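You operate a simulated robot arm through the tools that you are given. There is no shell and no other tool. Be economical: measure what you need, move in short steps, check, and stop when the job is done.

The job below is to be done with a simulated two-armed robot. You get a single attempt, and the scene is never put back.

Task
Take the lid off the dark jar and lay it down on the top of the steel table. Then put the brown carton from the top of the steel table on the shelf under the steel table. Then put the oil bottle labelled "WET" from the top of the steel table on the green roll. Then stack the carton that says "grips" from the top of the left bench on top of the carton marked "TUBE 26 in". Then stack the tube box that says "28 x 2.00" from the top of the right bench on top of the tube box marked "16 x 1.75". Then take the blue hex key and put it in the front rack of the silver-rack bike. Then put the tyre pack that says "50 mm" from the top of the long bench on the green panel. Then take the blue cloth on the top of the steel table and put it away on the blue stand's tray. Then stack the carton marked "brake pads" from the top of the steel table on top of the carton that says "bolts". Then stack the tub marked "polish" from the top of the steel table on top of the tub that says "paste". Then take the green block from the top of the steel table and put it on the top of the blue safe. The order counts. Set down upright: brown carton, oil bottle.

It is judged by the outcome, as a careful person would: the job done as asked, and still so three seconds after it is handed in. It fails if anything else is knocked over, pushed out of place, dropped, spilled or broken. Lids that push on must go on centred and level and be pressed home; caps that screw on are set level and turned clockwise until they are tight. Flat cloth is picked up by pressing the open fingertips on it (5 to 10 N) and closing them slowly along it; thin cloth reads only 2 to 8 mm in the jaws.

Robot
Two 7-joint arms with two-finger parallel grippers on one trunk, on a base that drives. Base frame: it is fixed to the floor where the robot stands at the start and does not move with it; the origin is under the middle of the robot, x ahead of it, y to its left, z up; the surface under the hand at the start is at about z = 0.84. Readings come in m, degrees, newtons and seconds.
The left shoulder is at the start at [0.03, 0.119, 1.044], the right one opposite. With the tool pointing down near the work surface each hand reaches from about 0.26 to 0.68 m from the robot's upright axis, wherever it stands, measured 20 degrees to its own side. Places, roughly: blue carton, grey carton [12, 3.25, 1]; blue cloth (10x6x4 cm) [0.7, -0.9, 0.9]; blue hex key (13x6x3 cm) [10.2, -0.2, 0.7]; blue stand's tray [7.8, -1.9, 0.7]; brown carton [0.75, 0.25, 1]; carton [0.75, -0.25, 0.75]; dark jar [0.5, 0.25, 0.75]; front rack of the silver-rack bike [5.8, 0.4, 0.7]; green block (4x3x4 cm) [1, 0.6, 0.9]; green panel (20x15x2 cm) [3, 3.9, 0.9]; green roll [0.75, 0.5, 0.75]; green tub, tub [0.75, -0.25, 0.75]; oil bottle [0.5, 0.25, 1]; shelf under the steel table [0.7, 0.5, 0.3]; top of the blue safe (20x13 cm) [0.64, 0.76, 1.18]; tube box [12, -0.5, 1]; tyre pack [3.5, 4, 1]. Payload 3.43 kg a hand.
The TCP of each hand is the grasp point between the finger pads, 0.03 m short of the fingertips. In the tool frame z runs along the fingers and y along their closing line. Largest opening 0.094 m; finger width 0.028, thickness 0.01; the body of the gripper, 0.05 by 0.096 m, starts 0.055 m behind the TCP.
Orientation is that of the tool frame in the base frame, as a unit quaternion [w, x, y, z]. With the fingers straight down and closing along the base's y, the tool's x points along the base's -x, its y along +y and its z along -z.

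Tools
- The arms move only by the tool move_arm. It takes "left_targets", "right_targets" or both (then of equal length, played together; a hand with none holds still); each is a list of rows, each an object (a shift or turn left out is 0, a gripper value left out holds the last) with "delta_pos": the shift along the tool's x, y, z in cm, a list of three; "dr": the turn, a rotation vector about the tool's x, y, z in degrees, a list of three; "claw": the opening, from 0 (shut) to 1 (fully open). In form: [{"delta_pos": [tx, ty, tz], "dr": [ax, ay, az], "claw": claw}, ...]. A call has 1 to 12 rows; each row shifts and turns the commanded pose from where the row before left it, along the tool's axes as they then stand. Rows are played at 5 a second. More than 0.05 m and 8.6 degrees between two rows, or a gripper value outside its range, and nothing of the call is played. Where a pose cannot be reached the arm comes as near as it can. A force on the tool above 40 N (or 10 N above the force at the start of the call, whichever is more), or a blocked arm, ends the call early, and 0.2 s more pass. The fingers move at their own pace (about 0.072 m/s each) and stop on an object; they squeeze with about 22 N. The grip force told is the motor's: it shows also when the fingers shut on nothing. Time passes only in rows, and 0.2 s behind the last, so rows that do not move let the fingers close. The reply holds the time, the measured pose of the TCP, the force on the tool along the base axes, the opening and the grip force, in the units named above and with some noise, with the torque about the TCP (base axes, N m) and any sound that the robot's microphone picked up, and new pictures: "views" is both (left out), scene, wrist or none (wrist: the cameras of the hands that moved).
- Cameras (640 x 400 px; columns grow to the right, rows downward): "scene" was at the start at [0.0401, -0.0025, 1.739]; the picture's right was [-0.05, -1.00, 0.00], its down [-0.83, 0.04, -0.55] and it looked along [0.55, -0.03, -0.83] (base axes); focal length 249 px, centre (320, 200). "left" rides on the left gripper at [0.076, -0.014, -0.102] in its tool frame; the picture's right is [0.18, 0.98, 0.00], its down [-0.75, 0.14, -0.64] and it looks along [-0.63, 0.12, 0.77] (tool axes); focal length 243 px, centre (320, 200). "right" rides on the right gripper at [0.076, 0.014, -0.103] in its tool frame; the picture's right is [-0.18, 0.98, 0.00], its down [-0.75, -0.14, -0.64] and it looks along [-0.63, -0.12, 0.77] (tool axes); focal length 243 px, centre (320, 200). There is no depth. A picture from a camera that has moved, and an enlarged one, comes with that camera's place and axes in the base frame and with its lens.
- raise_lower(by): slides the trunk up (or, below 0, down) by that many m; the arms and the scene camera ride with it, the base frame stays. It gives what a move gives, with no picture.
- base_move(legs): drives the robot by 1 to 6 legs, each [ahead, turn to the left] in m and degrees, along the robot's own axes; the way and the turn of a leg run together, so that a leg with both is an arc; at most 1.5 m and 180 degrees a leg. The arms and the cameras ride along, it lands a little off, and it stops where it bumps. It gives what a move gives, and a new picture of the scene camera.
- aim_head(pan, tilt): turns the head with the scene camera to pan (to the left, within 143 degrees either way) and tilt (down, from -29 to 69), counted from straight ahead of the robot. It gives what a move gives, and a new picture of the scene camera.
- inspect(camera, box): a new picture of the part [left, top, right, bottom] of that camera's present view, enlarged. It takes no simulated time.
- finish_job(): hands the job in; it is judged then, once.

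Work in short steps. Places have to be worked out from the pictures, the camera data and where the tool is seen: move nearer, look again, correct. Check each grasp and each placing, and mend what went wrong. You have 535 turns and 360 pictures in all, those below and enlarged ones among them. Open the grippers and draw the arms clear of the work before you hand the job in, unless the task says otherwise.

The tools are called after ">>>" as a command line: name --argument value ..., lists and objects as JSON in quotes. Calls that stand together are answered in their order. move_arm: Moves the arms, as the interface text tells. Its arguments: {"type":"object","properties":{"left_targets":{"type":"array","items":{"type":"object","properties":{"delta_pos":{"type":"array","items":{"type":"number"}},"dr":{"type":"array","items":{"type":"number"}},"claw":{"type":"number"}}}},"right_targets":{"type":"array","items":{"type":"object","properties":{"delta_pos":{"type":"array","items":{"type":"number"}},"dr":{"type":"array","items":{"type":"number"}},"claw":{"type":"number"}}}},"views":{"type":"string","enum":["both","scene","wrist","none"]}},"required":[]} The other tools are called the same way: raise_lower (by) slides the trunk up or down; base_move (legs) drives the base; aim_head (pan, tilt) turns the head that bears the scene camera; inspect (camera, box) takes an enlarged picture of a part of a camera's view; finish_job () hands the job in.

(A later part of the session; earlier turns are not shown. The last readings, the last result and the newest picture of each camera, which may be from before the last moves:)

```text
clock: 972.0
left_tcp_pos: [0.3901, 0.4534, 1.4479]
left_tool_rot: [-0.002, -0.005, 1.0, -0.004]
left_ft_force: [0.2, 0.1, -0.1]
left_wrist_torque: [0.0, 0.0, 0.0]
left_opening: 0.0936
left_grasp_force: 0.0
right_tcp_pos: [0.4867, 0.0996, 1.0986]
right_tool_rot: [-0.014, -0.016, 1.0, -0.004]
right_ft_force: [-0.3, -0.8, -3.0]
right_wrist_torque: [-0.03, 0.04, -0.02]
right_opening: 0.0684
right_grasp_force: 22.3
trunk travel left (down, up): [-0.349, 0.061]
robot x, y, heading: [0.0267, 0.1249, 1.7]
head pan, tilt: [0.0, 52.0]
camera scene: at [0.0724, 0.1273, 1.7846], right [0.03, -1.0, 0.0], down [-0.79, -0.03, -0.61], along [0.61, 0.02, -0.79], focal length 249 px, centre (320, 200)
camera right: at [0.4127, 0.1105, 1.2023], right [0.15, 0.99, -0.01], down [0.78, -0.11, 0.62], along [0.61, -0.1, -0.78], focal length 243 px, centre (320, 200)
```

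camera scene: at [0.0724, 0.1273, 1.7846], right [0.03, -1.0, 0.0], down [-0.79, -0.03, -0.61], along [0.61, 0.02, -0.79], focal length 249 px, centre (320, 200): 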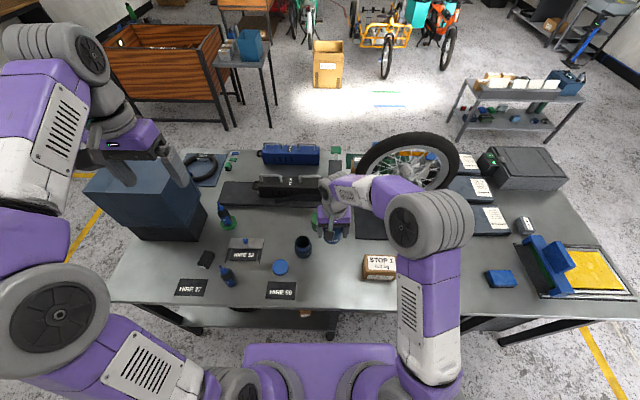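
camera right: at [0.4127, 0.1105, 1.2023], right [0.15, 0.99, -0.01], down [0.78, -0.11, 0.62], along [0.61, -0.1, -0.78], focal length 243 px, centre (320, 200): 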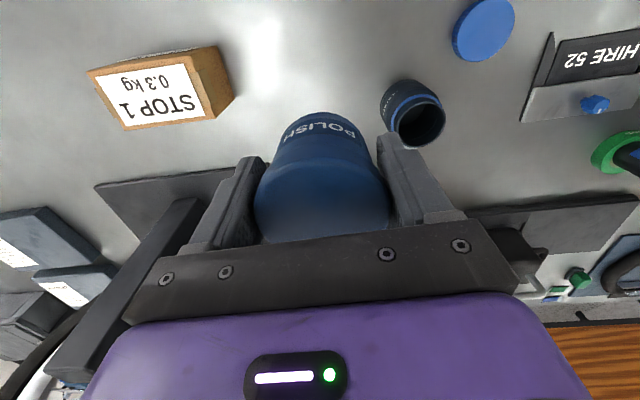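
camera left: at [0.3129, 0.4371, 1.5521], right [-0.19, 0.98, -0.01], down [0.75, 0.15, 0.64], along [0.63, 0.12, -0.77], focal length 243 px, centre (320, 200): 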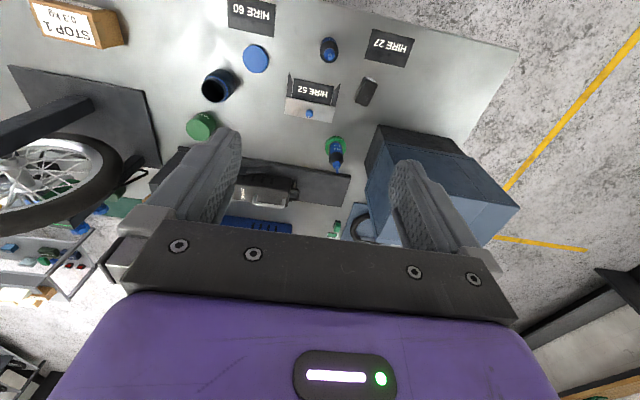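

Paste estimates converge on (0.657, 0.152). I move the polish over it and check from the left camera.

>>> move_arm --right_targets '[{"delta_pos": [-4.3, 1.3, 0]}, {"delta_pos": [-4.3, 1.3, 0]}, {"delta_pos": [-4.3, 1.3, 0]}, {"delta_pos": [-4.3, 1.3, 0]}, {"delta_pos": [0, 0, 3]}, {"delta_pos": [0, 0, 2]}]'

>>> inspect --camera "left" --box '[120, 40, 320, 180]'

>>> inspect --camera "scene" --box '[270, 160, 370, 250]'

```text
clock: 973.4
left_tcp_pos: [0.3907, 0.4529, 1.4476]
left_tool_rot: [-0.002, -0.006, 1.0, -0.005]
left_ft_force: [0.1, -0.2, -0.4]
left_wrist_torque: [0.01, 0.0, 0.02]
left_opening: 0.0939
left_grasp_force: 0.1
right_tcp_pos: [0.6413, 0.1496, 1.0449]
right_tool_rot: [-0.014, -0.018, 1.0, -0.004]
right_ft_force: [0.8, 0.5, -2.1]
right_wrist_torque: [-0.03, 0.01, 0.0]
right_opening: 0.0685
right_grasp_force: 22.0
right hand out of reach, approached as far as the arm can: row 4
trunk travel left (down, up): [-0.349, 0.061]
robot x, y, heading: [0.0273, 0.125, 1.9]
head pan, tilt: [0.0, 52.0]
camera scene: at [0.0731, 0.1274, 1.7846], right [0.03, -1.0, 0.0], down [-0.79, -0.03, -0.61], along [0.61, 0.02, -0.79], focal length 249 px, centre (320, 200)
camera right: at [0.5684, 0.1618, 1.1487], right [0.15, 0.99, -0.01], down [0.78, -0.11, 0.62], along [0.61, -0.1, -0.78], focal length 243 px, centre (320, 200)
```

scene: 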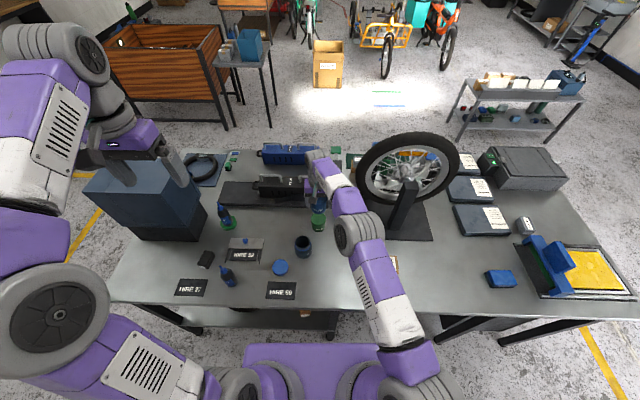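
right: 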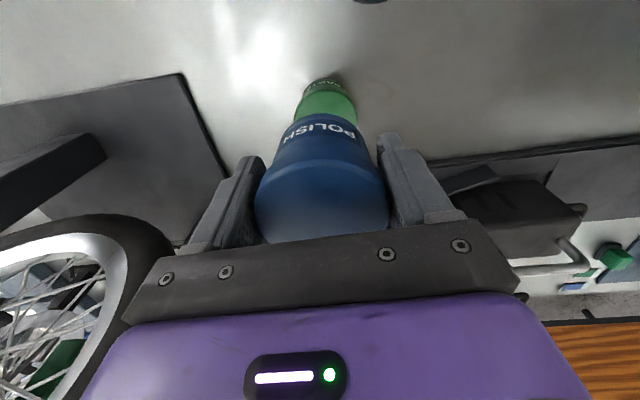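

```text
2.86 times, centred on (220, 110) of left
camera zoom: at [0.3147, 0.4393, 1.5513], right [-0.19, 0.98, -0.01], down [0.75, 0.15, 0.64], along [0.63, 0.12, -0.77], focal length 693 px, centre (606, 457)
```

zoom: 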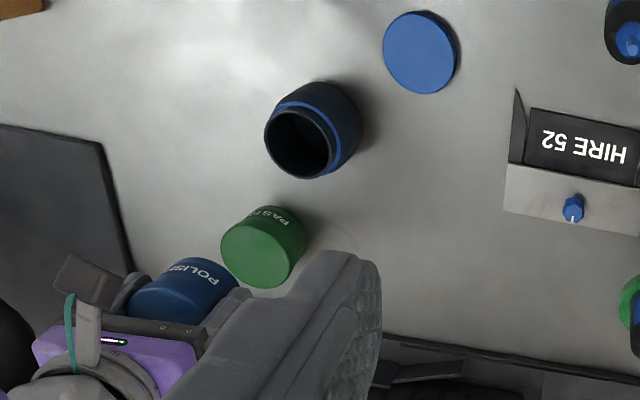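

```text
4.44 times, centred on (320, 205) of scene
camera zoom: at [0.0731, 0.1274, 1.7846], right [0.03, -1.0, 0.0], down [-0.79, -0.03, -0.61], along [0.61, 0.02, -0.79], focal length 1108 px, centre (320, 178)
```

zoom: 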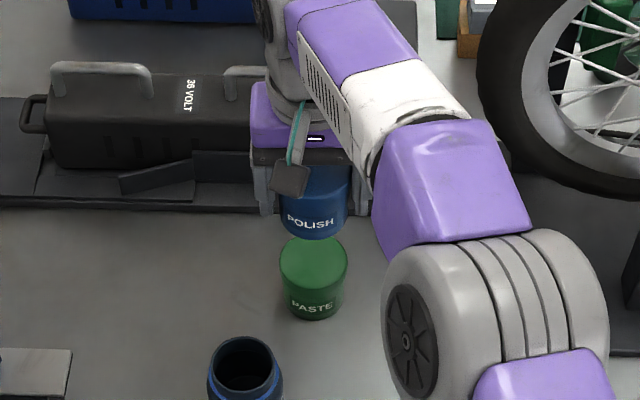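

Reach is 1.4 cm short here. I lift, shift the robot 0.14 m left (better shoulder alignment), and try again.

>>> move_arm --right_targets '[{"delta_pos": [1, 0, -4]}, {"delta_pos": [2, 0, -4]}, {"delta_pos": [2, 0, -4]}]' --views "none"

>>> base_move --legs '[[-0.2, 0], [0, 90], [0.14, 0], [0, -91.5], [0.205, 0]]'

```text
clock: 974.2
left_tcp_pos: [0.3872, 0.4527, 1.4502]
left_tool_rot: [-0.001, -0.005, 1.0, -0.004]
left_ft_force: [-0.8, 0.1, 0.0]
left_wrist_torque: [0.0, -0.04, -0.02]
left_opening: 0.094
left_grasp_force: 0.0
right_tcp_pos: [0.5934, 0.1504, 1.166]
right_tool_rot: [-0.014, -0.017, 1.0, -0.004]
right_ft_force: [-0.1, 0.5, -1.2]
right_wrist_torque: [-0.01, 0.02, 0.02]
right_opening: 0.0687
right_grasp_force: 22.0
trunk travel left (down, up): [-0.349, 0.061]
robot x, y, heading: [0.0292, 0.1239, 2.0]
head pan, tilt: [0.0, 52.0]
```

```text
clock: 985.7
left_tcp_pos: [0.4012, 0.5835, 1.4481]
left_tool_rot: [-0.001, 0.004, 1.0, -0.003]
left_ft_force: [-0.5, -0.2, 0.8]
left_wrist_torque: [0.01, 0.0, -0.01]
left_opening: 0.0939
left_grasp_force: 0.0
right_tcp_pos: [0.6025, 0.2762, 1.1668]
right_tool_rot: [-0.014, -0.009, 1.0, -0.004]
right_ft_force: [1.0, -0.7, -2.3]
right_wrist_torque: [0.0, 0.03, -0.01]
right_opening: 0.0689
right_grasp_force: 21.8
trunk travel left (down, up): [-0.349, 0.061]
robot x, y, heading: [0.0352, 0.2615, 0.7]
head pan, tilt: [0.0, 52.0]
camera scene: at [0.0788, 0.2624, 1.7847], right [0.01, -1.0, 0.0], down [-0.79, -0.01, -0.62], along [0.62, 0.01, -0.79], focal length 249 px, centre (320, 200)
```

scene: 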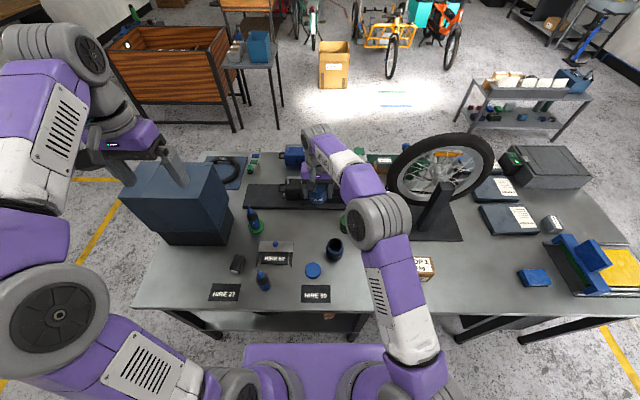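

>>> move_arm --right_targets '[{"delta_pos": [-1.4, -3.05, 2.2]}, {"delta_pos": [-1.4, -3.05, 2.2]}, {"delta_pos": [-1.4, -3.05, 2.2]}, {"delta_pos": [-1.4, -3.05, 2.2]}]' --views "wrist"

>>> inspect --camera "left" --box '[60, 40, 300, 200]'

>>> inspect --camera "scene" --box '[290, 150, 390, 250]'

```text
clock: 986.7
left_tcp_pos: [0.4032, 0.5813, 1.4475]
left_tool_rot: [-0.002, 0.005, 1.0, -0.003]
left_ft_force: [-0.5, -0.5, 0.3]
left_wrist_torque: [0.02, -0.01, -0.01]
left_opening: 0.0944
left_grasp_force: 0.1
right_tcp_pos: [0.6595, 0.1536, 1.0773]
right_tool_rot: [-0.015, -0.008, 1.0, -0.003]
right_ft_force: [0.1, -0.3, -2.2]
right_wrist_torque: [0.02, 0.02, 0.02]
right_opening: 0.0691
right_grasp_force: 22.1
trunk travel left (down, up): [-0.349, 0.061]
robot x, y, heading: [0.0359, 0.2593, 1.0]
head pan, tilt: [0.0, 52.0]
camera right: at [0.5872, 0.1662, 1.1807], right [0.17, 0.99, -0.01], down [0.77, -0.12, 0.62], along [0.61, -0.11, -0.78], focal length 243 px, centre (320, 200)
```

right: 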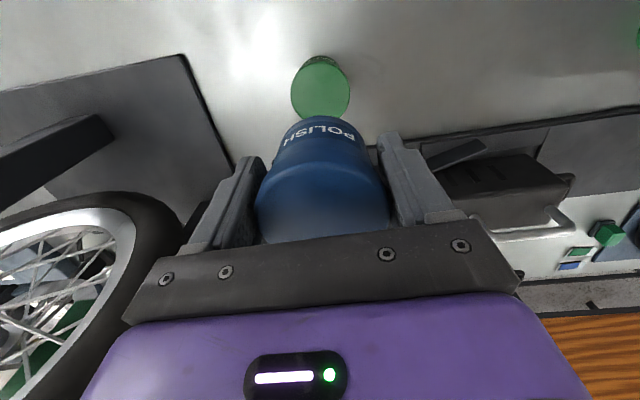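

```text
2.50 times, centred on (180, 120) of left
camera zoom: at [0.3273, 0.5688, 1.5519], right [-0.18, 0.98, -0.01], down [0.76, 0.14, 0.64], along [0.63, 0.11, -0.77], focal length 606 px, centre (670, 400)
```

zoom: 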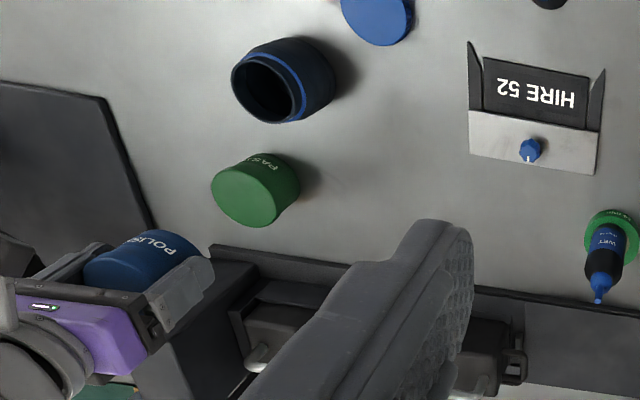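

```text
4.00 times, centred on (340, 200) of scene
camera zoom: at [0.0801, 0.2609, 1.7846], right [0.01, -1.0, 0.0], down [-0.79, -0.01, -0.61], along [0.61, 0.01, -0.79], focal length 997 px, centre (240, 200)
```

zoom: 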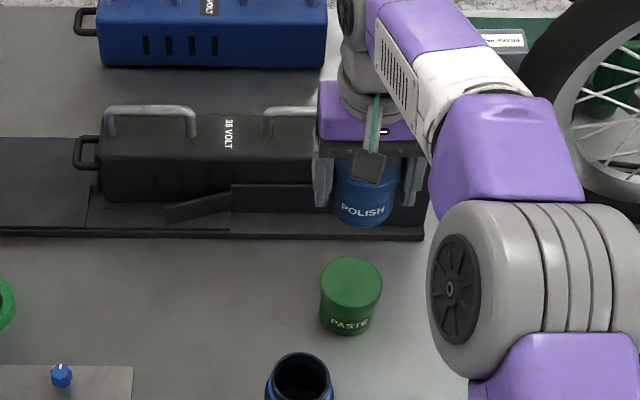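

Paste confirmed at (0.653, 0.154, top 0.90). I lower the polish onto it.

>>> move_arm --right_targets '[{"delta_pos": [0, 0, 4]}, {"delta_pos": [0, 0, 4]}, {"delta_pos": [0, 0, 3.5]}]' --views "wrist"

>>> inspect --camera "left" --box '[60, 40, 300, 200]'

>>> inspect --camera "scene" --box '[290, 150, 390, 250]'

```text
clock: 987.5
left_tcp_pos: [0.403, 0.5826, 1.4494]
left_tool_rot: [-0.001, 0.004, 1.0, -0.004]
left_ft_force: [-0.2, 0.5, -0.4]
left_wrist_torque: [-0.01, 0.02, 0.0]
left_opening: 0.0941
left_grasp_force: 0.1
right_tcp_pos: [0.656, 0.1538, 0.9611]
right_tool_rot: [-0.014, -0.009, 1.0, -0.004]
right_ft_force: [-0.2, -0.9, -2.2]
right_wrist_torque: [-0.02, 0.0, -0.01]
right_opening: 0.0687
right_grasp_force: 22.3
trunk travel left (down, up): [-0.349, 0.061]
robot x, y, heading: [0.031, 0.2603, 0.9]
head pan, tilt: [0.0, 52.0]
camera right: at [0.5831, 0.1664, 1.066], right [0.17, 0.99, -0.01], down [0.77, -0.12, 0.62], along [0.61, -0.11, -0.78], focal length 243 px, centre (320, 200)
```

right: 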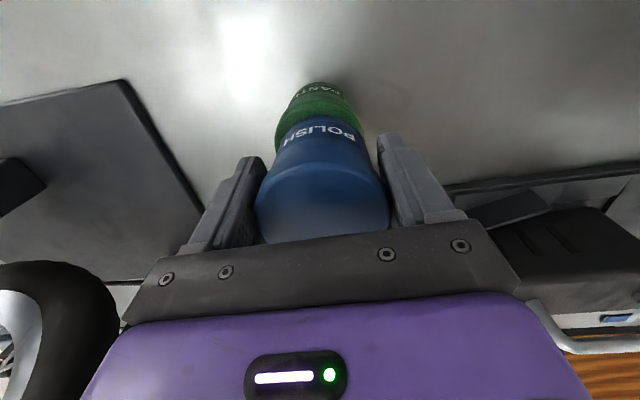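

```text
2.50 times, centred on (180, 120) of left
camera zoom: at [0.3267, 0.57, 1.5518], right [-0.18, 0.98, -0.01], down [0.76, 0.14, 0.64], along [0.63, 0.11, -0.77], focal length 606 px, centre (670, 400)
```

zoom: 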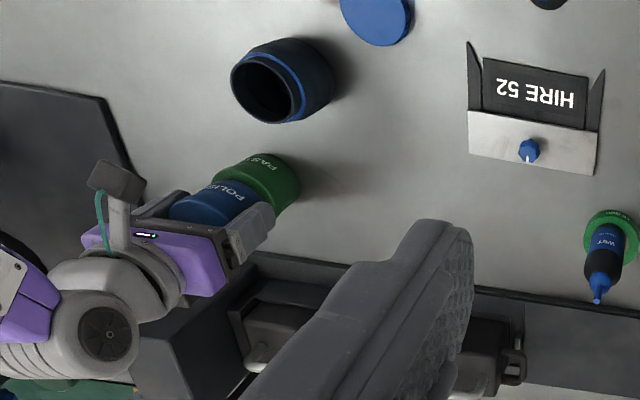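

```text
4.00 times, centred on (340, 200) of scene
camera zoom: at [0.0794, 0.2623, 1.7846], right [0.01, -1.0, 0.0], down [-0.79, -0.01, -0.62], along [0.62, 0.01, -0.79], focal length 997 px, centre (240, 200)
```

zoom: 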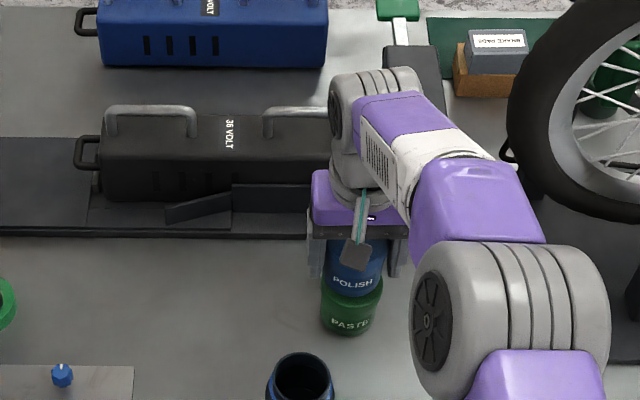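

>>> move_arm --right_targets '[{"delta_pos": [0, 0.1, 0.6]}, {"delta_pos": [0, 0, 0.3]}, {"delta_pos": [0, 0, 0.3]}, {"delta_pos": [0, 0, 0.3]}, {"delta_pos": [0, 0, 0.3]}]' --views "none"

```text
clock: 988.7
left_tcp_pos: [0.401, 0.5826, 1.4485]
left_tool_rot: [-0.001, 0.004, 1.0, -0.003]
left_ft_force: [0.6, 0.1, -1.4]
left_wrist_torque: [0.02, -0.03, 0.01]
left_opening: 0.094
left_grasp_force: 0.1
right_tcp_pos: [0.6567, 0.1543, 0.947]
right_tool_rot: [-0.011, -0.009, 1.0, -0.004]
right_ft_force: [5.4, -0.2, 14.2]
right_wrist_torque: [0.02, -0.2, -0.02]
right_opening: 0.0686
right_grasp_force: 22.0
trunk travel left (down, up): [-0.349, 0.061]
robot x, y, heading: [0.0364, 0.2627, 0.7]
head pan, tilt: [0.0, 52.0]
```

Contact. I ease off, open gradually and rise, then check.

>>> move_arm --right_targets '[{"delta_pos": [0, 0, -0.15]}, {"claw": 0.8}, {"claw": 0.9}, {"claw": 1}, {"delta_pos": [0, 0, -2]}, {"delta_pos": [0, 0, -4]}, {"delta_pos": [0, 0, -4]}, {"delta_pos": [0, 0, -4]}, {"delta_pos": [1, 0, -4]}]' --views "wrist"

>>> inspect --camera "scene" --box '[240, 150, 390, 270]'

```text
clock: 990.7
left_tcp_pos: [0.4003, 0.5815, 1.4492]
left_tool_rot: [-0.002, 0.004, 1.0, -0.003]
left_ft_force: [0.2, -0.1, 0.4]
left_wrist_torque: [0.01, 0.0, 0.0]
left_opening: 0.0941
left_grasp_force: 0.0
right_tcp_pos: [0.6485, 0.1561, 1.1289]
right_tool_rot: [-0.013, -0.008, 1.0, -0.004]
right_ft_force: [-0.9, 0.4, 0.6]
right_wrist_torque: [0.01, 0.0, -0.02]
right_opening: 0.0937
right_grasp_force: 0.1
trunk travel left (down, up): [-0.349, 0.061]
robot x, y, heading: [0.0302, 0.2654, 1.0]
head pan, tilt: [0.0, 52.0]
camera right: at [0.575, 0.1697, 1.2329], right [0.17, 0.99, -0.01], down [0.77, -0.12, 0.62], along [0.61, -0.11, -0.78], focal length 243 px, centre (320, 200)
```

right: 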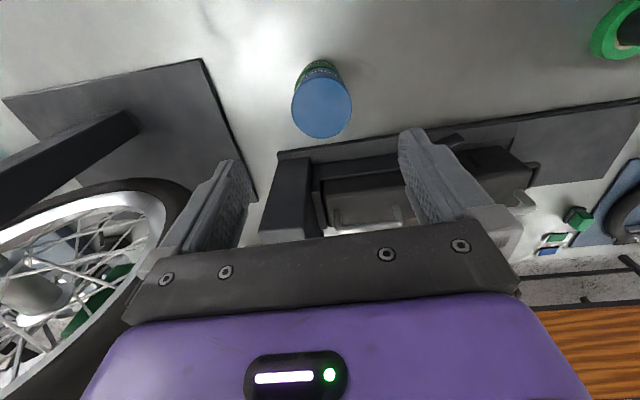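

```text
3.33 times, centred on (315, 210) of scene
camera zoom: at [0.0772, 0.2624, 1.7847], right [0.01, -1.0, 0.0], down [-0.79, -0.01, -0.62], along [0.62, 0.01, -0.79], focal length 831 px, centre (337, 167)
```

zoom: 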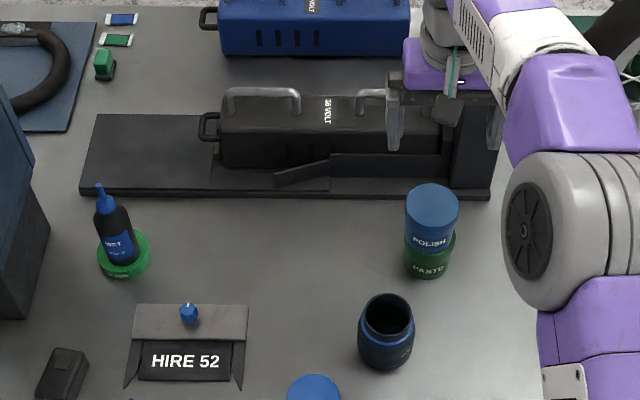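

Polish is stacked on paste. Last: the green block at (0.988, 0.63) at the back-left. I drive around the left end to the back side.

>>> move_arm --right_targets '[{"delta_pos": [0, 0, -4]}, {"delta_pos": [2.5, 0.3, -3.2]}, {"delta_pos": [2.5, 0.3, -3.2]}, {"delta_pos": [2.5, 0.3, -3.2]}, {"delta_pos": [2.5, 0.3, -3.2]}, {"delta_pos": [2.5, 0.3, -3.2]}]' --left_targets '[{"delta_pos": [-1, -2, 0]}, {"delta_pos": [-1, -2, 0]}, {"delta_pos": [-1, -2, 0]}, {}, {}, {}]' --views "none"

>>> base_move --legs '[[-0.27, 0], [0, 89], [0.72, 0], [0.72, 0], [0, -90]]'

>>> base_move --legs '[[1.0, 0], [0.95, 0], [0, -90], [1.05, 0], [0, -90], [0.1, 0]]'

```text
clock: 992.1
left_tcp_pos: [0.4301, 0.5248, 1.447]
left_tool_rot: [-0.001, 0.003, 1.0, -0.003]
left_ft_force: [-0.4, 0.0, 0.2]
left_wrist_torque: [0.01, -0.02, -0.02]
left_opening: 0.0938
left_grasp_force: 0.1
right_tcp_pos: [0.5291, 0.17, 1.331]
right_tool_rot: [-0.014, -0.009, 1.0, -0.003]
right_ft_force: [0.3, 0.1, 0.3]
right_wrist_torque: [-0.03, -0.02, 0.03]
right_opening: 0.094
right_grasp_force: 0.1
trunk travel left (down, up): [-0.349, 0.061]
robot x, y, heading: [0.0351, 0.261, 1.0]
head pan, tilt: [0.0, 52.0]
```

```text
clock: 1008.7
left_tcp_pos: [0.143, 1.9618, 1.4476]
left_tool_rot: [-0.001, 0.01, 1.0, -0.004]
left_ft_force: [-0.5, 0.8, -0.3]
left_wrist_torque: [0.01, 0.04, -0.01]
left_opening: 0.0939
left_grasp_force: 0.1
right_tcp_pos: [0.237, 1.6076, 1.3295]
right_tool_rot: [-0.014, -0.003, 1.0, -0.004]
right_ft_force: [0.0, -0.3, -0.5]
right_wrist_torque: [-0.02, 0.0, 0.02]
right_opening: 0.0942
right_grasp_force: 0.0
trunk travel left (down, up): [-0.349, 0.061]
robot x, y, heading: [-0.2606, 1.7016, 0.2]
head pan, tilt: [0.0, 52.0]
camera scene: at [-0.2142, 1.7043, 1.7847], right [0.0, -1.0, 0.0], down [-0.79, 0.0, -0.62], along [0.62, 0.0, -0.79], focal length 249 px, centre (320, 200)
```

scene: 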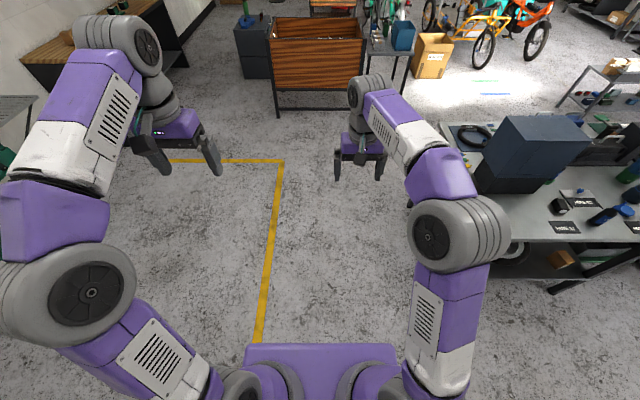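

```text
clock: 1031.8
left_tcp_pos: [1.2149, 0.3873, 1.4482]
left_tool_rot: [-0.003, 1.0, -0.005, 0.001]
left_ft_force: [0.8, 0.8, 0.0]
left_wrist_torque: [-0.01, 0.0, 0.01]
left_opening: 0.0938
left_grasp_force: 0.1
right_tcp_pos: [1.1154, 0.7398, 1.3303]
right_tool_rot: [-0.003, 1.0, 0.009, 0.014]
right_ft_force: [0.2, 0.0, -0.1]
right_wrist_torque: [0.0, 0.01, 0.01]
right_opening: 0.0942
right_grasp_force: 0.0
trunk travel left (down, up): [-0.349, 0.061]
robot x, y, heading: [1.6135, 0.6497, -179.1]
head pan, tilt: [0.0, 52.0]
camera scene: at [1.5669, 0.6498, 1.7847], right [-0.01, 1.0, 0.0], down [0.79, 0.01, -0.62], along [-0.62, -0.01, -0.79], focal length 249 px, centre (320, 200)
```

scene: 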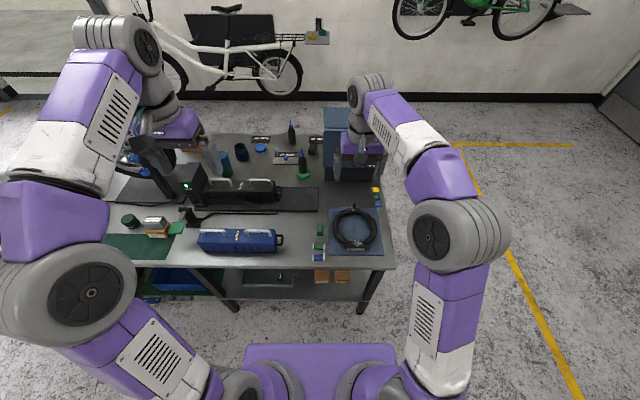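

>>> base_move --legs '[[0.09, -0.8]]'

>>> inspect --camera "scene" --box '[280, 200, 400, 280]'

>>> inspect --camera "right" --box '[160, 0, 480, 200]'

```text
clock: 1033.0
left_tcp_pos: [1.1215, 0.3926, 1.4489]
left_tool_rot: [-0.004, 1.0, -0.011, 0.0]
left_ft_force: [0.1, 0.1, -0.5]
left_wrist_torque: [0.02, 0.0, -0.03]
left_opening: 0.0942
left_grasp_force: 0.1
right_tcp_pos: [1.0287, 0.7443, 1.3295]
right_tool_rot: [-0.003, 1.0, 0.002, 0.014]
right_ft_force: [-0.6, -0.9, -0.1]
right_wrist_torque: [-0.01, -0.03, -0.01]
right_opening: 0.0939
right_grasp_force: 0.1
trunk travel left (down, up): [-0.349, 0.061]
robot x, y, heading: [1.5247, 0.6472, -180.3]
head pan, tilt: [0.0, 52.0]
camera scene: at [1.4787, 0.6497, 1.7847], right [0.0, 1.0, 0.0], down [0.79, 0.0, -0.62], along [-0.62, 0.0, -0.79], focal length 249 px, centre (320, 200)
```

scene: 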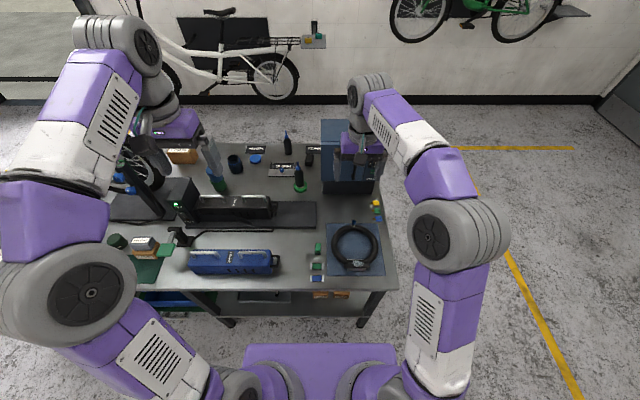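

```text
5.00 times, centred on (340, 240) of scene
camera zoom: at [1.4787, 0.6497, 1.7847], right [0.0, 1.0, 0.0], down [0.79, 0.0, -0.62], along [-0.62, 0.0, -0.79], focal length 1246 px, centre (220, 0)
```

zoom: 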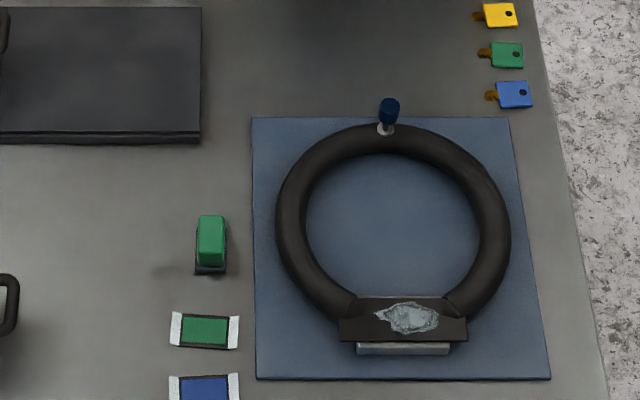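

```text
2.00 times, centred on (320, 100) of right
camera zoom: at [1.102, 0.73, 1.4338], right [-0.18, -0.98, -0.01], down [-0.77, 0.13, 0.62], along [-0.61, 0.12, -0.78], focal length 485 px, centre (320, 400)
```

zoom: 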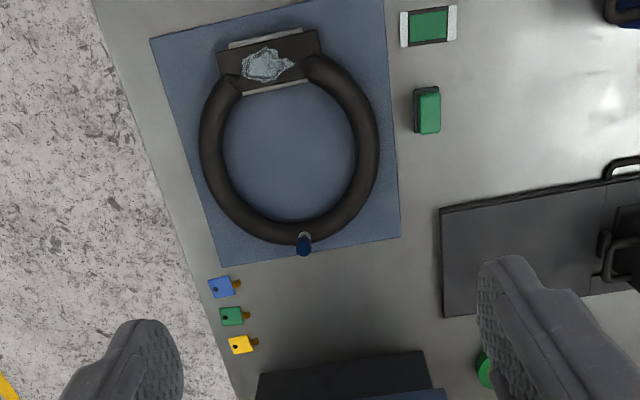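

Green block: about (1.010, 0.645), ~3 cm along y. I bring the right hand down over it.

>>> move_arm --right_targets '[{"delta_pos": [-0.35, 1.24, 4.1], "claw": 0.65}, {"delta_pos": [-0.35, 1.24, 4.1]}, {"delta_pos": [-0.35, 1.24, 4.1]}, {"delta_pos": [-0.35, 1.24, 4.1]}, {"delta_pos": [-0.35, 1.24, 4.1]}, {"delta_pos": [-0.35, 1.24, 4.1]}, {"delta_pos": [-0.35, 1.24, 4.1]}, {"delta_pos": [-0.35, 1.24, 4.1]}]' --views "wrist"

```text
clock: 1034.8
left_tcp_pos: [1.1222, 0.3912, 1.4493]
left_tool_rot: [-0.005, 1.0, -0.011, 0.0]
left_ft_force: [-0.1, 0.1, -0.1]
left_wrist_torque: [0.03, -0.03, 0.03]
left_opening: 0.0938
left_grasp_force: 0.1
right_tcp_pos: [1.0086, 0.6481, 0.9986]
right_tool_rot: [-0.003, 1.0, 0.002, 0.014]
right_ft_force: [-0.6, 0.3, 0.0]
right_wrist_torque: [0.0, -0.03, -0.02]
right_opening: 0.061
right_grasp_force: 0.0
trunk travel left (down, up): [-0.349, 0.061]
robot x, y, heading: [1.5237, 0.6463, -180.0]
head pan, tilt: [0.0, 52.0]
camera right: at [1.0819, 0.6321, 1.1031], right [-0.18, -0.98, -0.01], down [-0.77, 0.14, 0.62], along [-0.61, 0.12, -0.78], focal length 243 px, centre (320, 200)
```

right: 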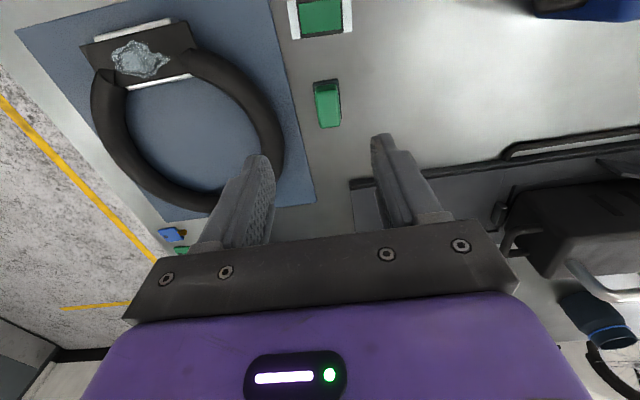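

>>> move_arm --right_targets '[{"delta_pos": [0.1, 0.8, 4], "claw": 0.48}, {"delta_pos": [0, 0, 4]}, {"delta_pos": [0, 0, 2.5]}]' --views "wrist"

```text
clock: 1035.5
left_tcp_pos: [1.1237, 0.3911, 1.4482]
left_tool_rot: [-0.004, 1.0, -0.011, 0.001]
left_ft_force: [-0.1, -0.1, 0.1]
left_wrist_torque: [0.04, -0.04, -0.01]
left_opening: 0.094
left_grasp_force: 0.0
right_tcp_pos: [1.0145, 0.6411, 0.8948]
right_tool_rot: [-0.004, 1.0, 0.001, 0.014]
right_ft_force: [0.3, -0.8, -0.4]
right_wrist_torque: [-0.04, -0.02, -0.01]
right_opening: 0.045
right_grasp_force: 0.2
trunk travel left (down, up): [-0.349, 0.061]
robot x, y, heading: [1.525, 0.6465, -180.0]
head pan, tilt: [0.0, 52.0]
camera right: at [1.0881, 0.6248, 0.998], right [-0.18, -0.98, -0.01], down [-0.77, 0.13, 0.62], along [-0.61, 0.12, -0.78], focal length 243 px, centre (320, 200)
```

right: 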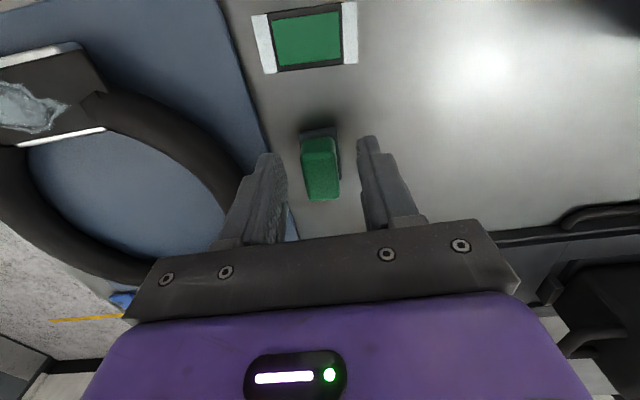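

>>> move_arm --right_targets '[{"delta_pos": [0, 0, 1.5]}, {"claw": 0.1}, {"claw": 0.1}, {"claw": 0.1}, {"claw": 0.1}, {"delta_pos": [0, 0, -3]}, {"delta_pos": [0, 0, -4]}, {"delta_pos": [0, 0, -4]}]' --views "wrist"

```text
clock: 1037.3
left_tcp_pos: [1.1234, 0.3915, 1.4483]
left_tool_rot: [-0.003, 1.0, -0.011, 0.001]
left_ft_force: [0.3, -0.4, 0.6]
left_wrist_torque: [-0.01, 0.04, -0.02]
left_opening: 0.0941
left_grasp_force: 0.1
right_tcp_pos: [1.0098, 0.6386, 0.9935]
right_tool_rot: [-0.003, 1.0, 0.002, 0.014]
right_ft_force: [-1.1, 1.3, 0.1]
right_wrist_torque: [0.0, -0.02, -0.02]
right_opening: 0.0209
right_grasp_force: 22.3
trunk travel left (down, up): [-0.349, 0.061]
robot x, y, heading: [1.5263, 0.6496, -180.1]
head pan, tilt: [0.0, 52.0]
camera right: at [1.0845, 0.6237, 1.0964], right [-0.18, -0.98, -0.01], down [-0.77, 0.13, 0.62], along [-0.61, 0.12, -0.78], focal length 243 px, centre (320, 200)
```

right: 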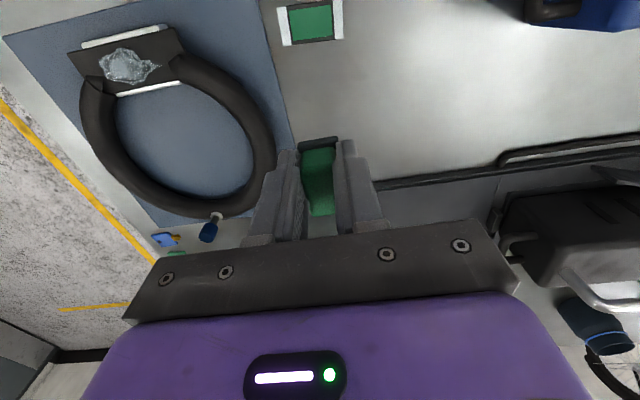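

Block held. I raise it and drive around to the table's left end, facing the safe.

>>> move_arm --right_targets '[{"delta_pos": [0.6, -1, -4.2]}, {"delta_pos": [0.6, -1, -4.2]}, {"delta_pos": [0.6, -1, -4.2]}, {"delta_pos": [0.6, -1, -4.2]}, {"delta_pos": [0.6, -1, -4.2]}, {"delta_pos": [0.6, -1, -4.2]}, {"delta_pos": [0.6, -1, -4.2]}, {"delta_pos": [0.6, -1, -4.2]}, {"delta_pos": [0, 0, -3]}]' --views "none"

>>> base_move --legs '[[-0.15, 0], [0, -90], [1.1, 0], [0, 90], [1.05, 0], [0, 90]]'

>>> aim_head --pan 0 --tilt 45

```text
clock: 1039.3
left_tcp_pos: [1.1244, 0.3917, 1.448]
left_tool_rot: [-0.004, 1.0, -0.011, 0.001]
left_ft_force: [-0.8, 0.4, -0.4]
left_wrist_torque: [-0.01, -0.01, -0.02]
left_opening: 0.094
left_grasp_force: 0.1
right_tcp_pos: [1.0485, 0.7176, 1.3579]
right_tool_rot: [-0.004, 1.0, 0.002, 0.014]
right_ft_force: [-0.1, -0.6, -0.5]
right_wrist_torque: [0.01, -0.01, 0.01]
right_opening: 0.021
right_grasp_force: 22.1
trunk travel left (down, up): [-0.349, 0.061]
robot x, y, heading: [1.5251, 0.6467, -179.9]
head pan, tilt: [0.0, 52.0]
```

```text
clock: 1062.3
left_tcp_pos: [0.8619, 1.3658, 1.4485]
left_tool_rot: [-0.003, 0.726, 0.687, -0.003]
left_ft_force: [-0.7, -0.2, 0.6]
left_wrist_torque: [0.05, 0.0, 0.02]
left_opening: 0.0941
left_grasp_force: 0.1
right_tcp_pos: [0.5319, 1.3014, 1.3585]
right_tool_rot: [-0.012, 0.717, 0.697, 0.007]
right_ft_force: [1.1, 0.4, 0.4]
right_wrist_torque: [0.02, -0.03, 0.0]
right_opening: 0.0209
right_grasp_force: 22.2
trunk travel left (down, up): [-0.349, 0.061]
robot x, y, heading: [0.6192, 1.7761, -91.9]
head pan, tilt: [0.0, 52.0]
camera scene: at [0.6162, 1.7315, 1.7846], right [-1.0, 0.03, 0.0], down [0.03, 0.79, -0.62], along [-0.02, -0.62, -0.79], focal length 249 px, centre (320, 200)
```

scene: 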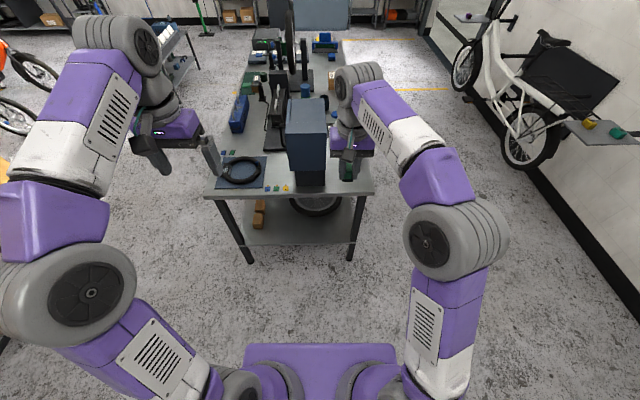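

```text
clock: 1063.0
left_tcp_pos: [0.8616, 1.366, 1.4482]
left_tool_rot: [-0.003, 0.727, 0.687, -0.002]
left_ft_force: [0.0, 0.5, -0.8]
left_wrist_torque: [-0.02, -0.02, 0.0]
left_opening: 0.094
left_grasp_force: 0.2
right_tcp_pos: [0.5325, 1.3032, 1.3571]
right_tool_rot: [-0.012, 0.718, 0.696, 0.008]
right_ft_force: [-0.1, -0.1, -0.8]
right_wrist_torque: [-0.01, -0.03, -0.03]
right_opening: 0.0208
right_grasp_force: 21.7
trunk travel left (down, up): [-0.349, 0.061]
robot x, y, heading: [0.6181, 1.7742, -91.9]
head pan, tilt: [0.0, 45.0]
camera scene: at [0.6159, 1.7253, 1.7942], right [-1.0, 0.03, 0.0], down [0.02, 0.71, -0.71], along [-0.02, -0.71, -0.71], focal length 249 px, centre (320, 200)
```

scene: 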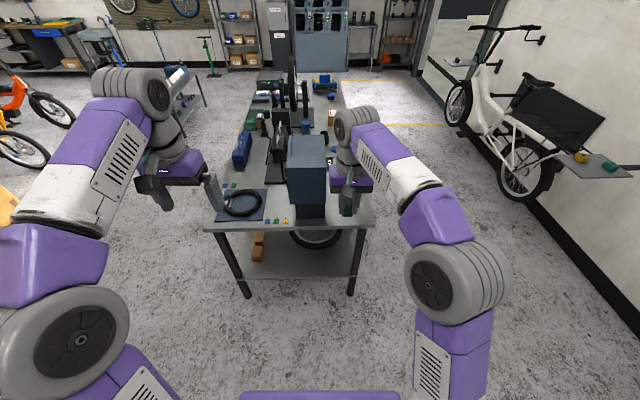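

>>> base_move --legs '[[0.39, 2]]'

>>> inspect --camera "scene" --box '[230, 120, 390, 260]'

>>> inspect --camera "right" --box '[0, 0, 640, 400]'

```text
clock: 1065.5
left_tcp_pos: [0.8704, 0.9805, 1.4497]
left_tool_rot: [-0.003, 0.713, 0.701, -0.003]
left_ft_force: [-0.3, 0.3, 0.3]
left_wrist_torque: [0.01, 0.01, 0.0]
left_opening: 0.0939
left_grasp_force: 0.0
right_tcp_pos: [0.5452, 0.9054, 1.3569]
right_tool_rot: [-0.012, 0.704, 0.71, 0.008]
right_ft_force: [0.2, -0.5, -0.9]
right_wrist_torque: [0.0, -0.01, -0.01]
right_opening: 0.0209
right_grasp_force: 21.6
trunk travel left (down, up): [-0.349, 0.061]
robot x, y, heading: [0.6099, 1.3832, -89.5]
head pan, tilt: [0.0, 45.0]
camera scene: at [0.6122, 1.3311, 1.7942], right [-1.0, -0.01, 0.0], down [0.0, 0.71, -0.71], along [0.0, -0.71, -0.71], focal length 249 px, centre (320, 200)
```

scene: 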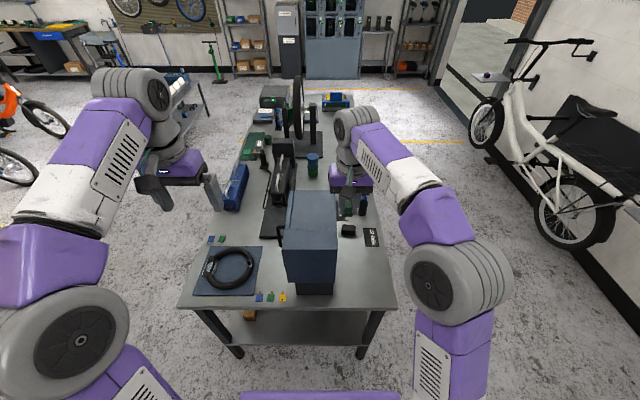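

```text
2.86 times, centred on (310, 190) of scene
camera zoom: at [0.6122, 1.3311, 1.7942], right [-1.0, -0.01, 0.0], down [0.0, 0.71, -0.71], along [0.0, -0.71, -0.71], focal length 712 px, centre (349, 229)
```

zoom: 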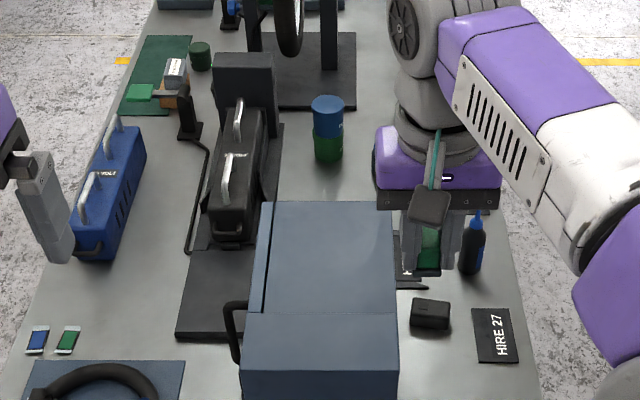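

```text
1.00 times, centred on (320, 200) of right (not enlarged: the box is as wide or as high as the picture)
camera zoom: at [0.5599, 0.9777, 1.4618], right [0.98, -0.18, -0.01], down [-0.13, -0.77, 0.62], along [-0.12, -0.61, -0.78], focal length 243 px, centre (320, 200)
```

zoom: 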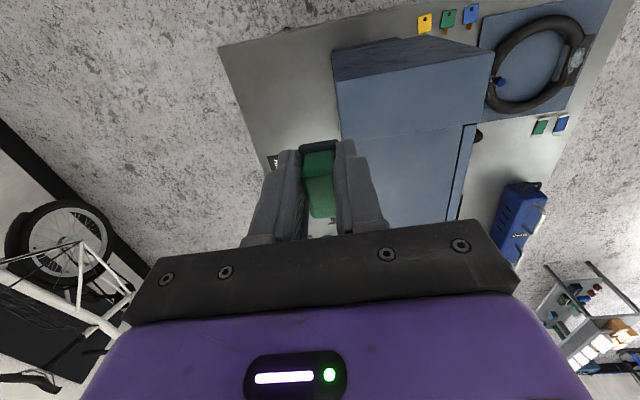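

Safe top (near edge y≈0.845, x 0.56–0.72, z≈1.18). I move the block over its centre (0.64, 0.76).

>>> move_arm --right_targets '[{"delta_pos": [-3.6, 2.4, 0]}, {"delta_pos": [-3.6, 2.4, 0]}, {"delta_pos": [-3.6, 2.4, 0]}, {"delta_pos": [-3.7, 2.3, 0]}, {"delta_pos": [0, 0, 4]}, {"delta_pos": [0, 0, 3]}]'

>>> inspect --camera "scene" --box '[230, 120, 390, 260]'

```text
clock: 1066.9
left_tcp_pos: [0.8722, 0.9802, 1.4484]
left_tool_rot: [-0.004, 0.713, 0.701, -0.002]
left_ft_force: [-0.9, 0.0, 0.3]
left_wrist_torque: [-0.02, -0.01, 0.01]
left_opening: 0.0939
left_grasp_force: 0.0
right_tcp_pos: [0.5819, 0.8529, 1.2852]
right_tool_rot: [-0.012, 0.704, 0.71, 0.008]
right_ft_force: [-0.3, -0.1, -0.8]
right_wrist_torque: [0.01, 0.01, -0.02]
right_opening: 0.0209
right_grasp_force: 22.1
right hand out of reach, approached as far as the arm can: row 2, 3, 4
trunk travel left (down, up): [-0.349, 0.061]
robot x, y, heading: [0.6099, 1.383, -89.7]
head pan, tilt: [0.0, 45.0]
camera scene: at [0.6128, 1.3301, 1.7942], right [-1.0, -0.01, 0.0], down [0.0, 0.71, -0.71], along [0.0, -0.71, -0.71], focal length 249 px, centre (320, 200)
camera right: at [0.5959, 0.9259, 1.3893], right [0.98, -0.18, -0.01], down [-0.13, -0.77, 0.62], along [-0.12, -0.61, -0.78], focal length 243 px, centre (320, 200)
```

scene: 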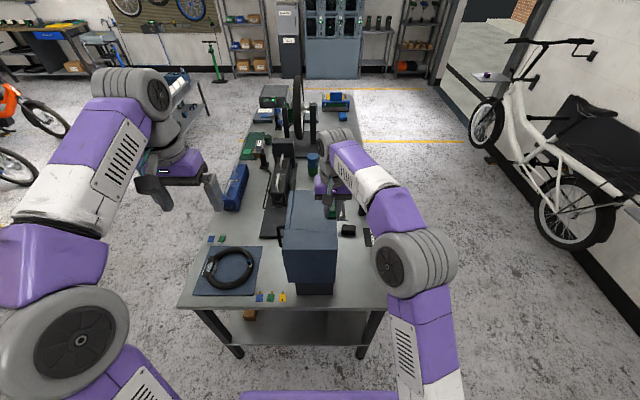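
right: 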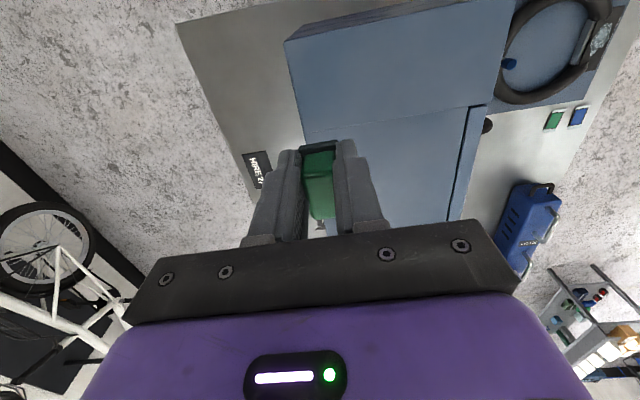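

```text
2.86 times, centred on (310, 190) of scene
camera zoom: at [0.6128, 1.3301, 1.7942], right [-1.0, -0.01, 0.0], down [0.0, 0.71, -0.71], along [0.0, -0.71, -0.71], focal length 712 px, centre (349, 229)
```

zoom: 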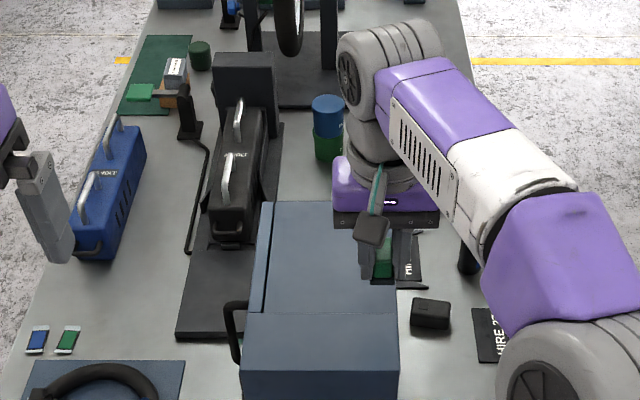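

The reach at this height is limited; I drive 0.1 m closer and then adjust sideways.

>>> base_move --legs '[[0.1, 0]]'

>>> move_arm --right_targets '[{"delta_pos": [0, 3, 0]}, {"delta_pos": [0, 2.8, 0]}]' --views "wrist"

>>> inspect --camera "scene" --box '[230, 120, 390, 300]'

```text
clock: 1068.0
left_tcp_pos: [0.8721, 0.8812, 1.4495]
left_tool_rot: [-0.005, 0.713, 0.701, -0.002]
left_ft_force: [-1.1, 0.1, 0.4]
left_wrist_torque: [0.02, 0.0, -0.03]
left_opening: 0.0941
left_grasp_force: 0.0
right_tcp_pos: [0.581, 0.7555, 1.2867]
right_tool_rot: [-0.012, 0.704, 0.71, 0.008]
right_ft_force: [0.1, -0.7, -0.3]
right_wrist_torque: [0.0, 0.0, -0.03]
right_opening: 0.0211
right_grasp_force: 22.0
trunk travel left (down, up): [-0.349, 0.061]
robot x, y, heading: [0.6128, 1.2851, -89.7]
head pan, tilt: [0.0, 45.0]
camera scene: at [0.6127, 1.2318, 1.7943], right [-1.0, 0.0, 0.0], down [0.0, 0.71, -0.71], along [0.0, -0.71, -0.71], focal length 249 px, centre (320, 200)
```

scene: 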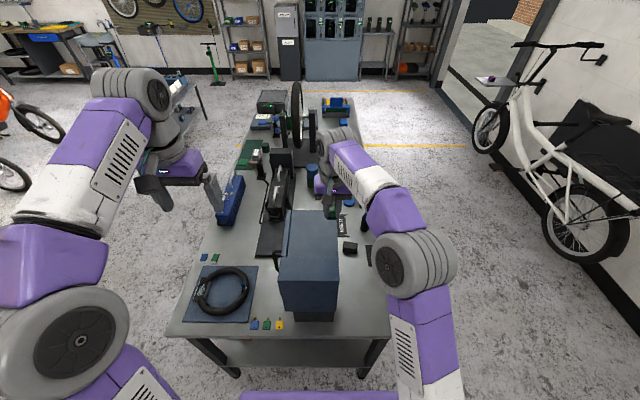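

```text
clock: 1068.6
left_tcp_pos: [0.8733, 0.8799, 1.4485]
left_tool_rot: [-0.005, 0.714, 0.7, -0.003]
left_ft_force: [0.7, -0.4, -0.3]
left_wrist_torque: [0.01, 0.02, -0.02]
left_opening: 0.094
left_grasp_force: 0.0
right_tcp_pos: [0.6407, 0.7541, 1.2851]
right_tool_rot: [-0.011, 0.705, 0.709, 0.008]
right_ft_force: [-0.1, -0.3, -0.2]
right_wrist_torque: [-0.02, -0.02, -0.03]
right_opening: 0.0209
right_grasp_force: 22.1
trunk travel left (down, up): [-0.349, 0.061]
robot x, y, heading: [0.6169, 1.282, -89.6]
head pan, tilt: [0.0, 45.0]
camera right: at [0.655, 0.8274, 1.3888], right [0.98, -0.18, -0.01], down [-0.13, -0.77, 0.62], along [-0.12, -0.61, -0.78], focal length 243 px, centre (320, 200)
```

right: 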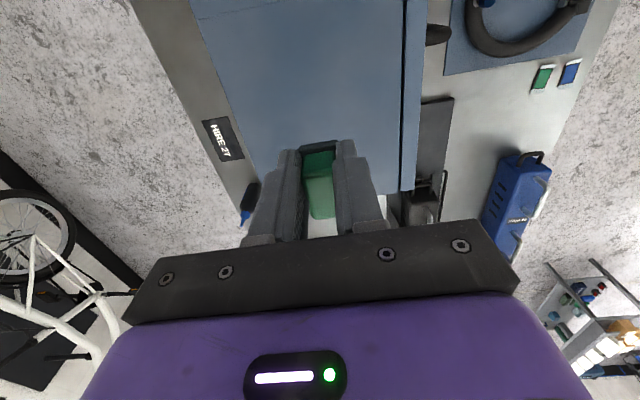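

```text
2.22 times, centred on (310, 210) of scene
camera zoom: at [0.6135, 1.2305, 1.7942], right [-1.0, 0.0, 0.0], down [0.0, 0.71, -0.71], along [0.0, -0.71, -0.71], focal length 554 px, centre (342, 178)
```

zoom: 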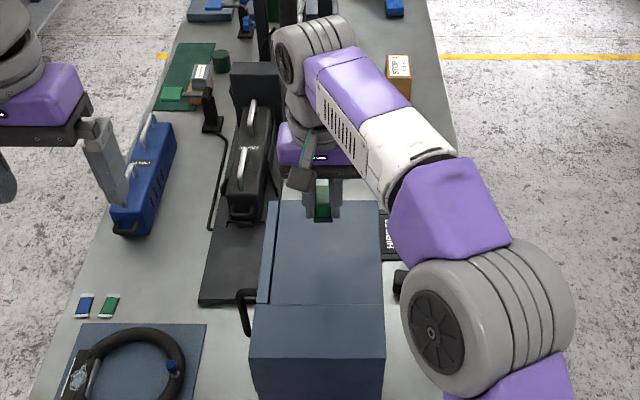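

The block is above the middle of the safe top. I lower to contact.

>>> move_arm --right_targets '[{"delta_pos": [0.2, 0, 3]}, {"delta_pos": [0, 0, 2]}, {"delta_pos": [0, 0, 0.5]}, {"delta_pos": [0, 0, 0.4]}, {"delta_pos": [0, 0, 0.4]}, {"delta_pos": [0, 0, 0.4]}]' --views "wrist"

```text
clock: 1070.0
left_tcp_pos: [0.8719, 0.881, 1.4472]
left_tool_rot: [-0.003, 0.713, 0.701, -0.003]
left_ft_force: [0.4, 0.1, -1.2]
left_wrist_torque: [-0.01, 0.0, 0.0]
left_opening: 0.0939
left_grasp_force: 0.1
right_tcp_pos: [0.6386, 0.7587, 1.2185]
right_tool_rot: [-0.012, 0.705, 0.709, 0.008]
right_ft_force: [0.3, -0.4, -0.4]
right_wrist_torque: [0.01, -0.02, 0.04]
right_opening: 0.0213
right_grasp_force: 22.2
trunk travel left (down, up): [-0.349, 0.061]
robot x, y, heading: [0.6145, 1.284, -89.6]
head pan, tilt: [0.0, 45.0]
camera right: at [0.6537, 0.8317, 1.3225], right [0.98, -0.18, -0.01], down [-0.13, -0.77, 0.62], along [-0.12, -0.61, -0.78], focal length 243 px, centre (320, 200)
```

right: 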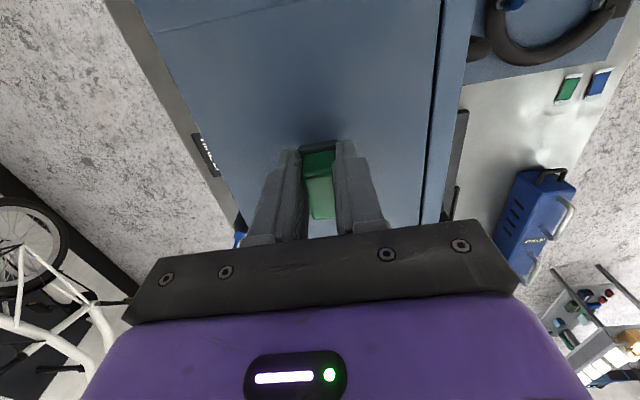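

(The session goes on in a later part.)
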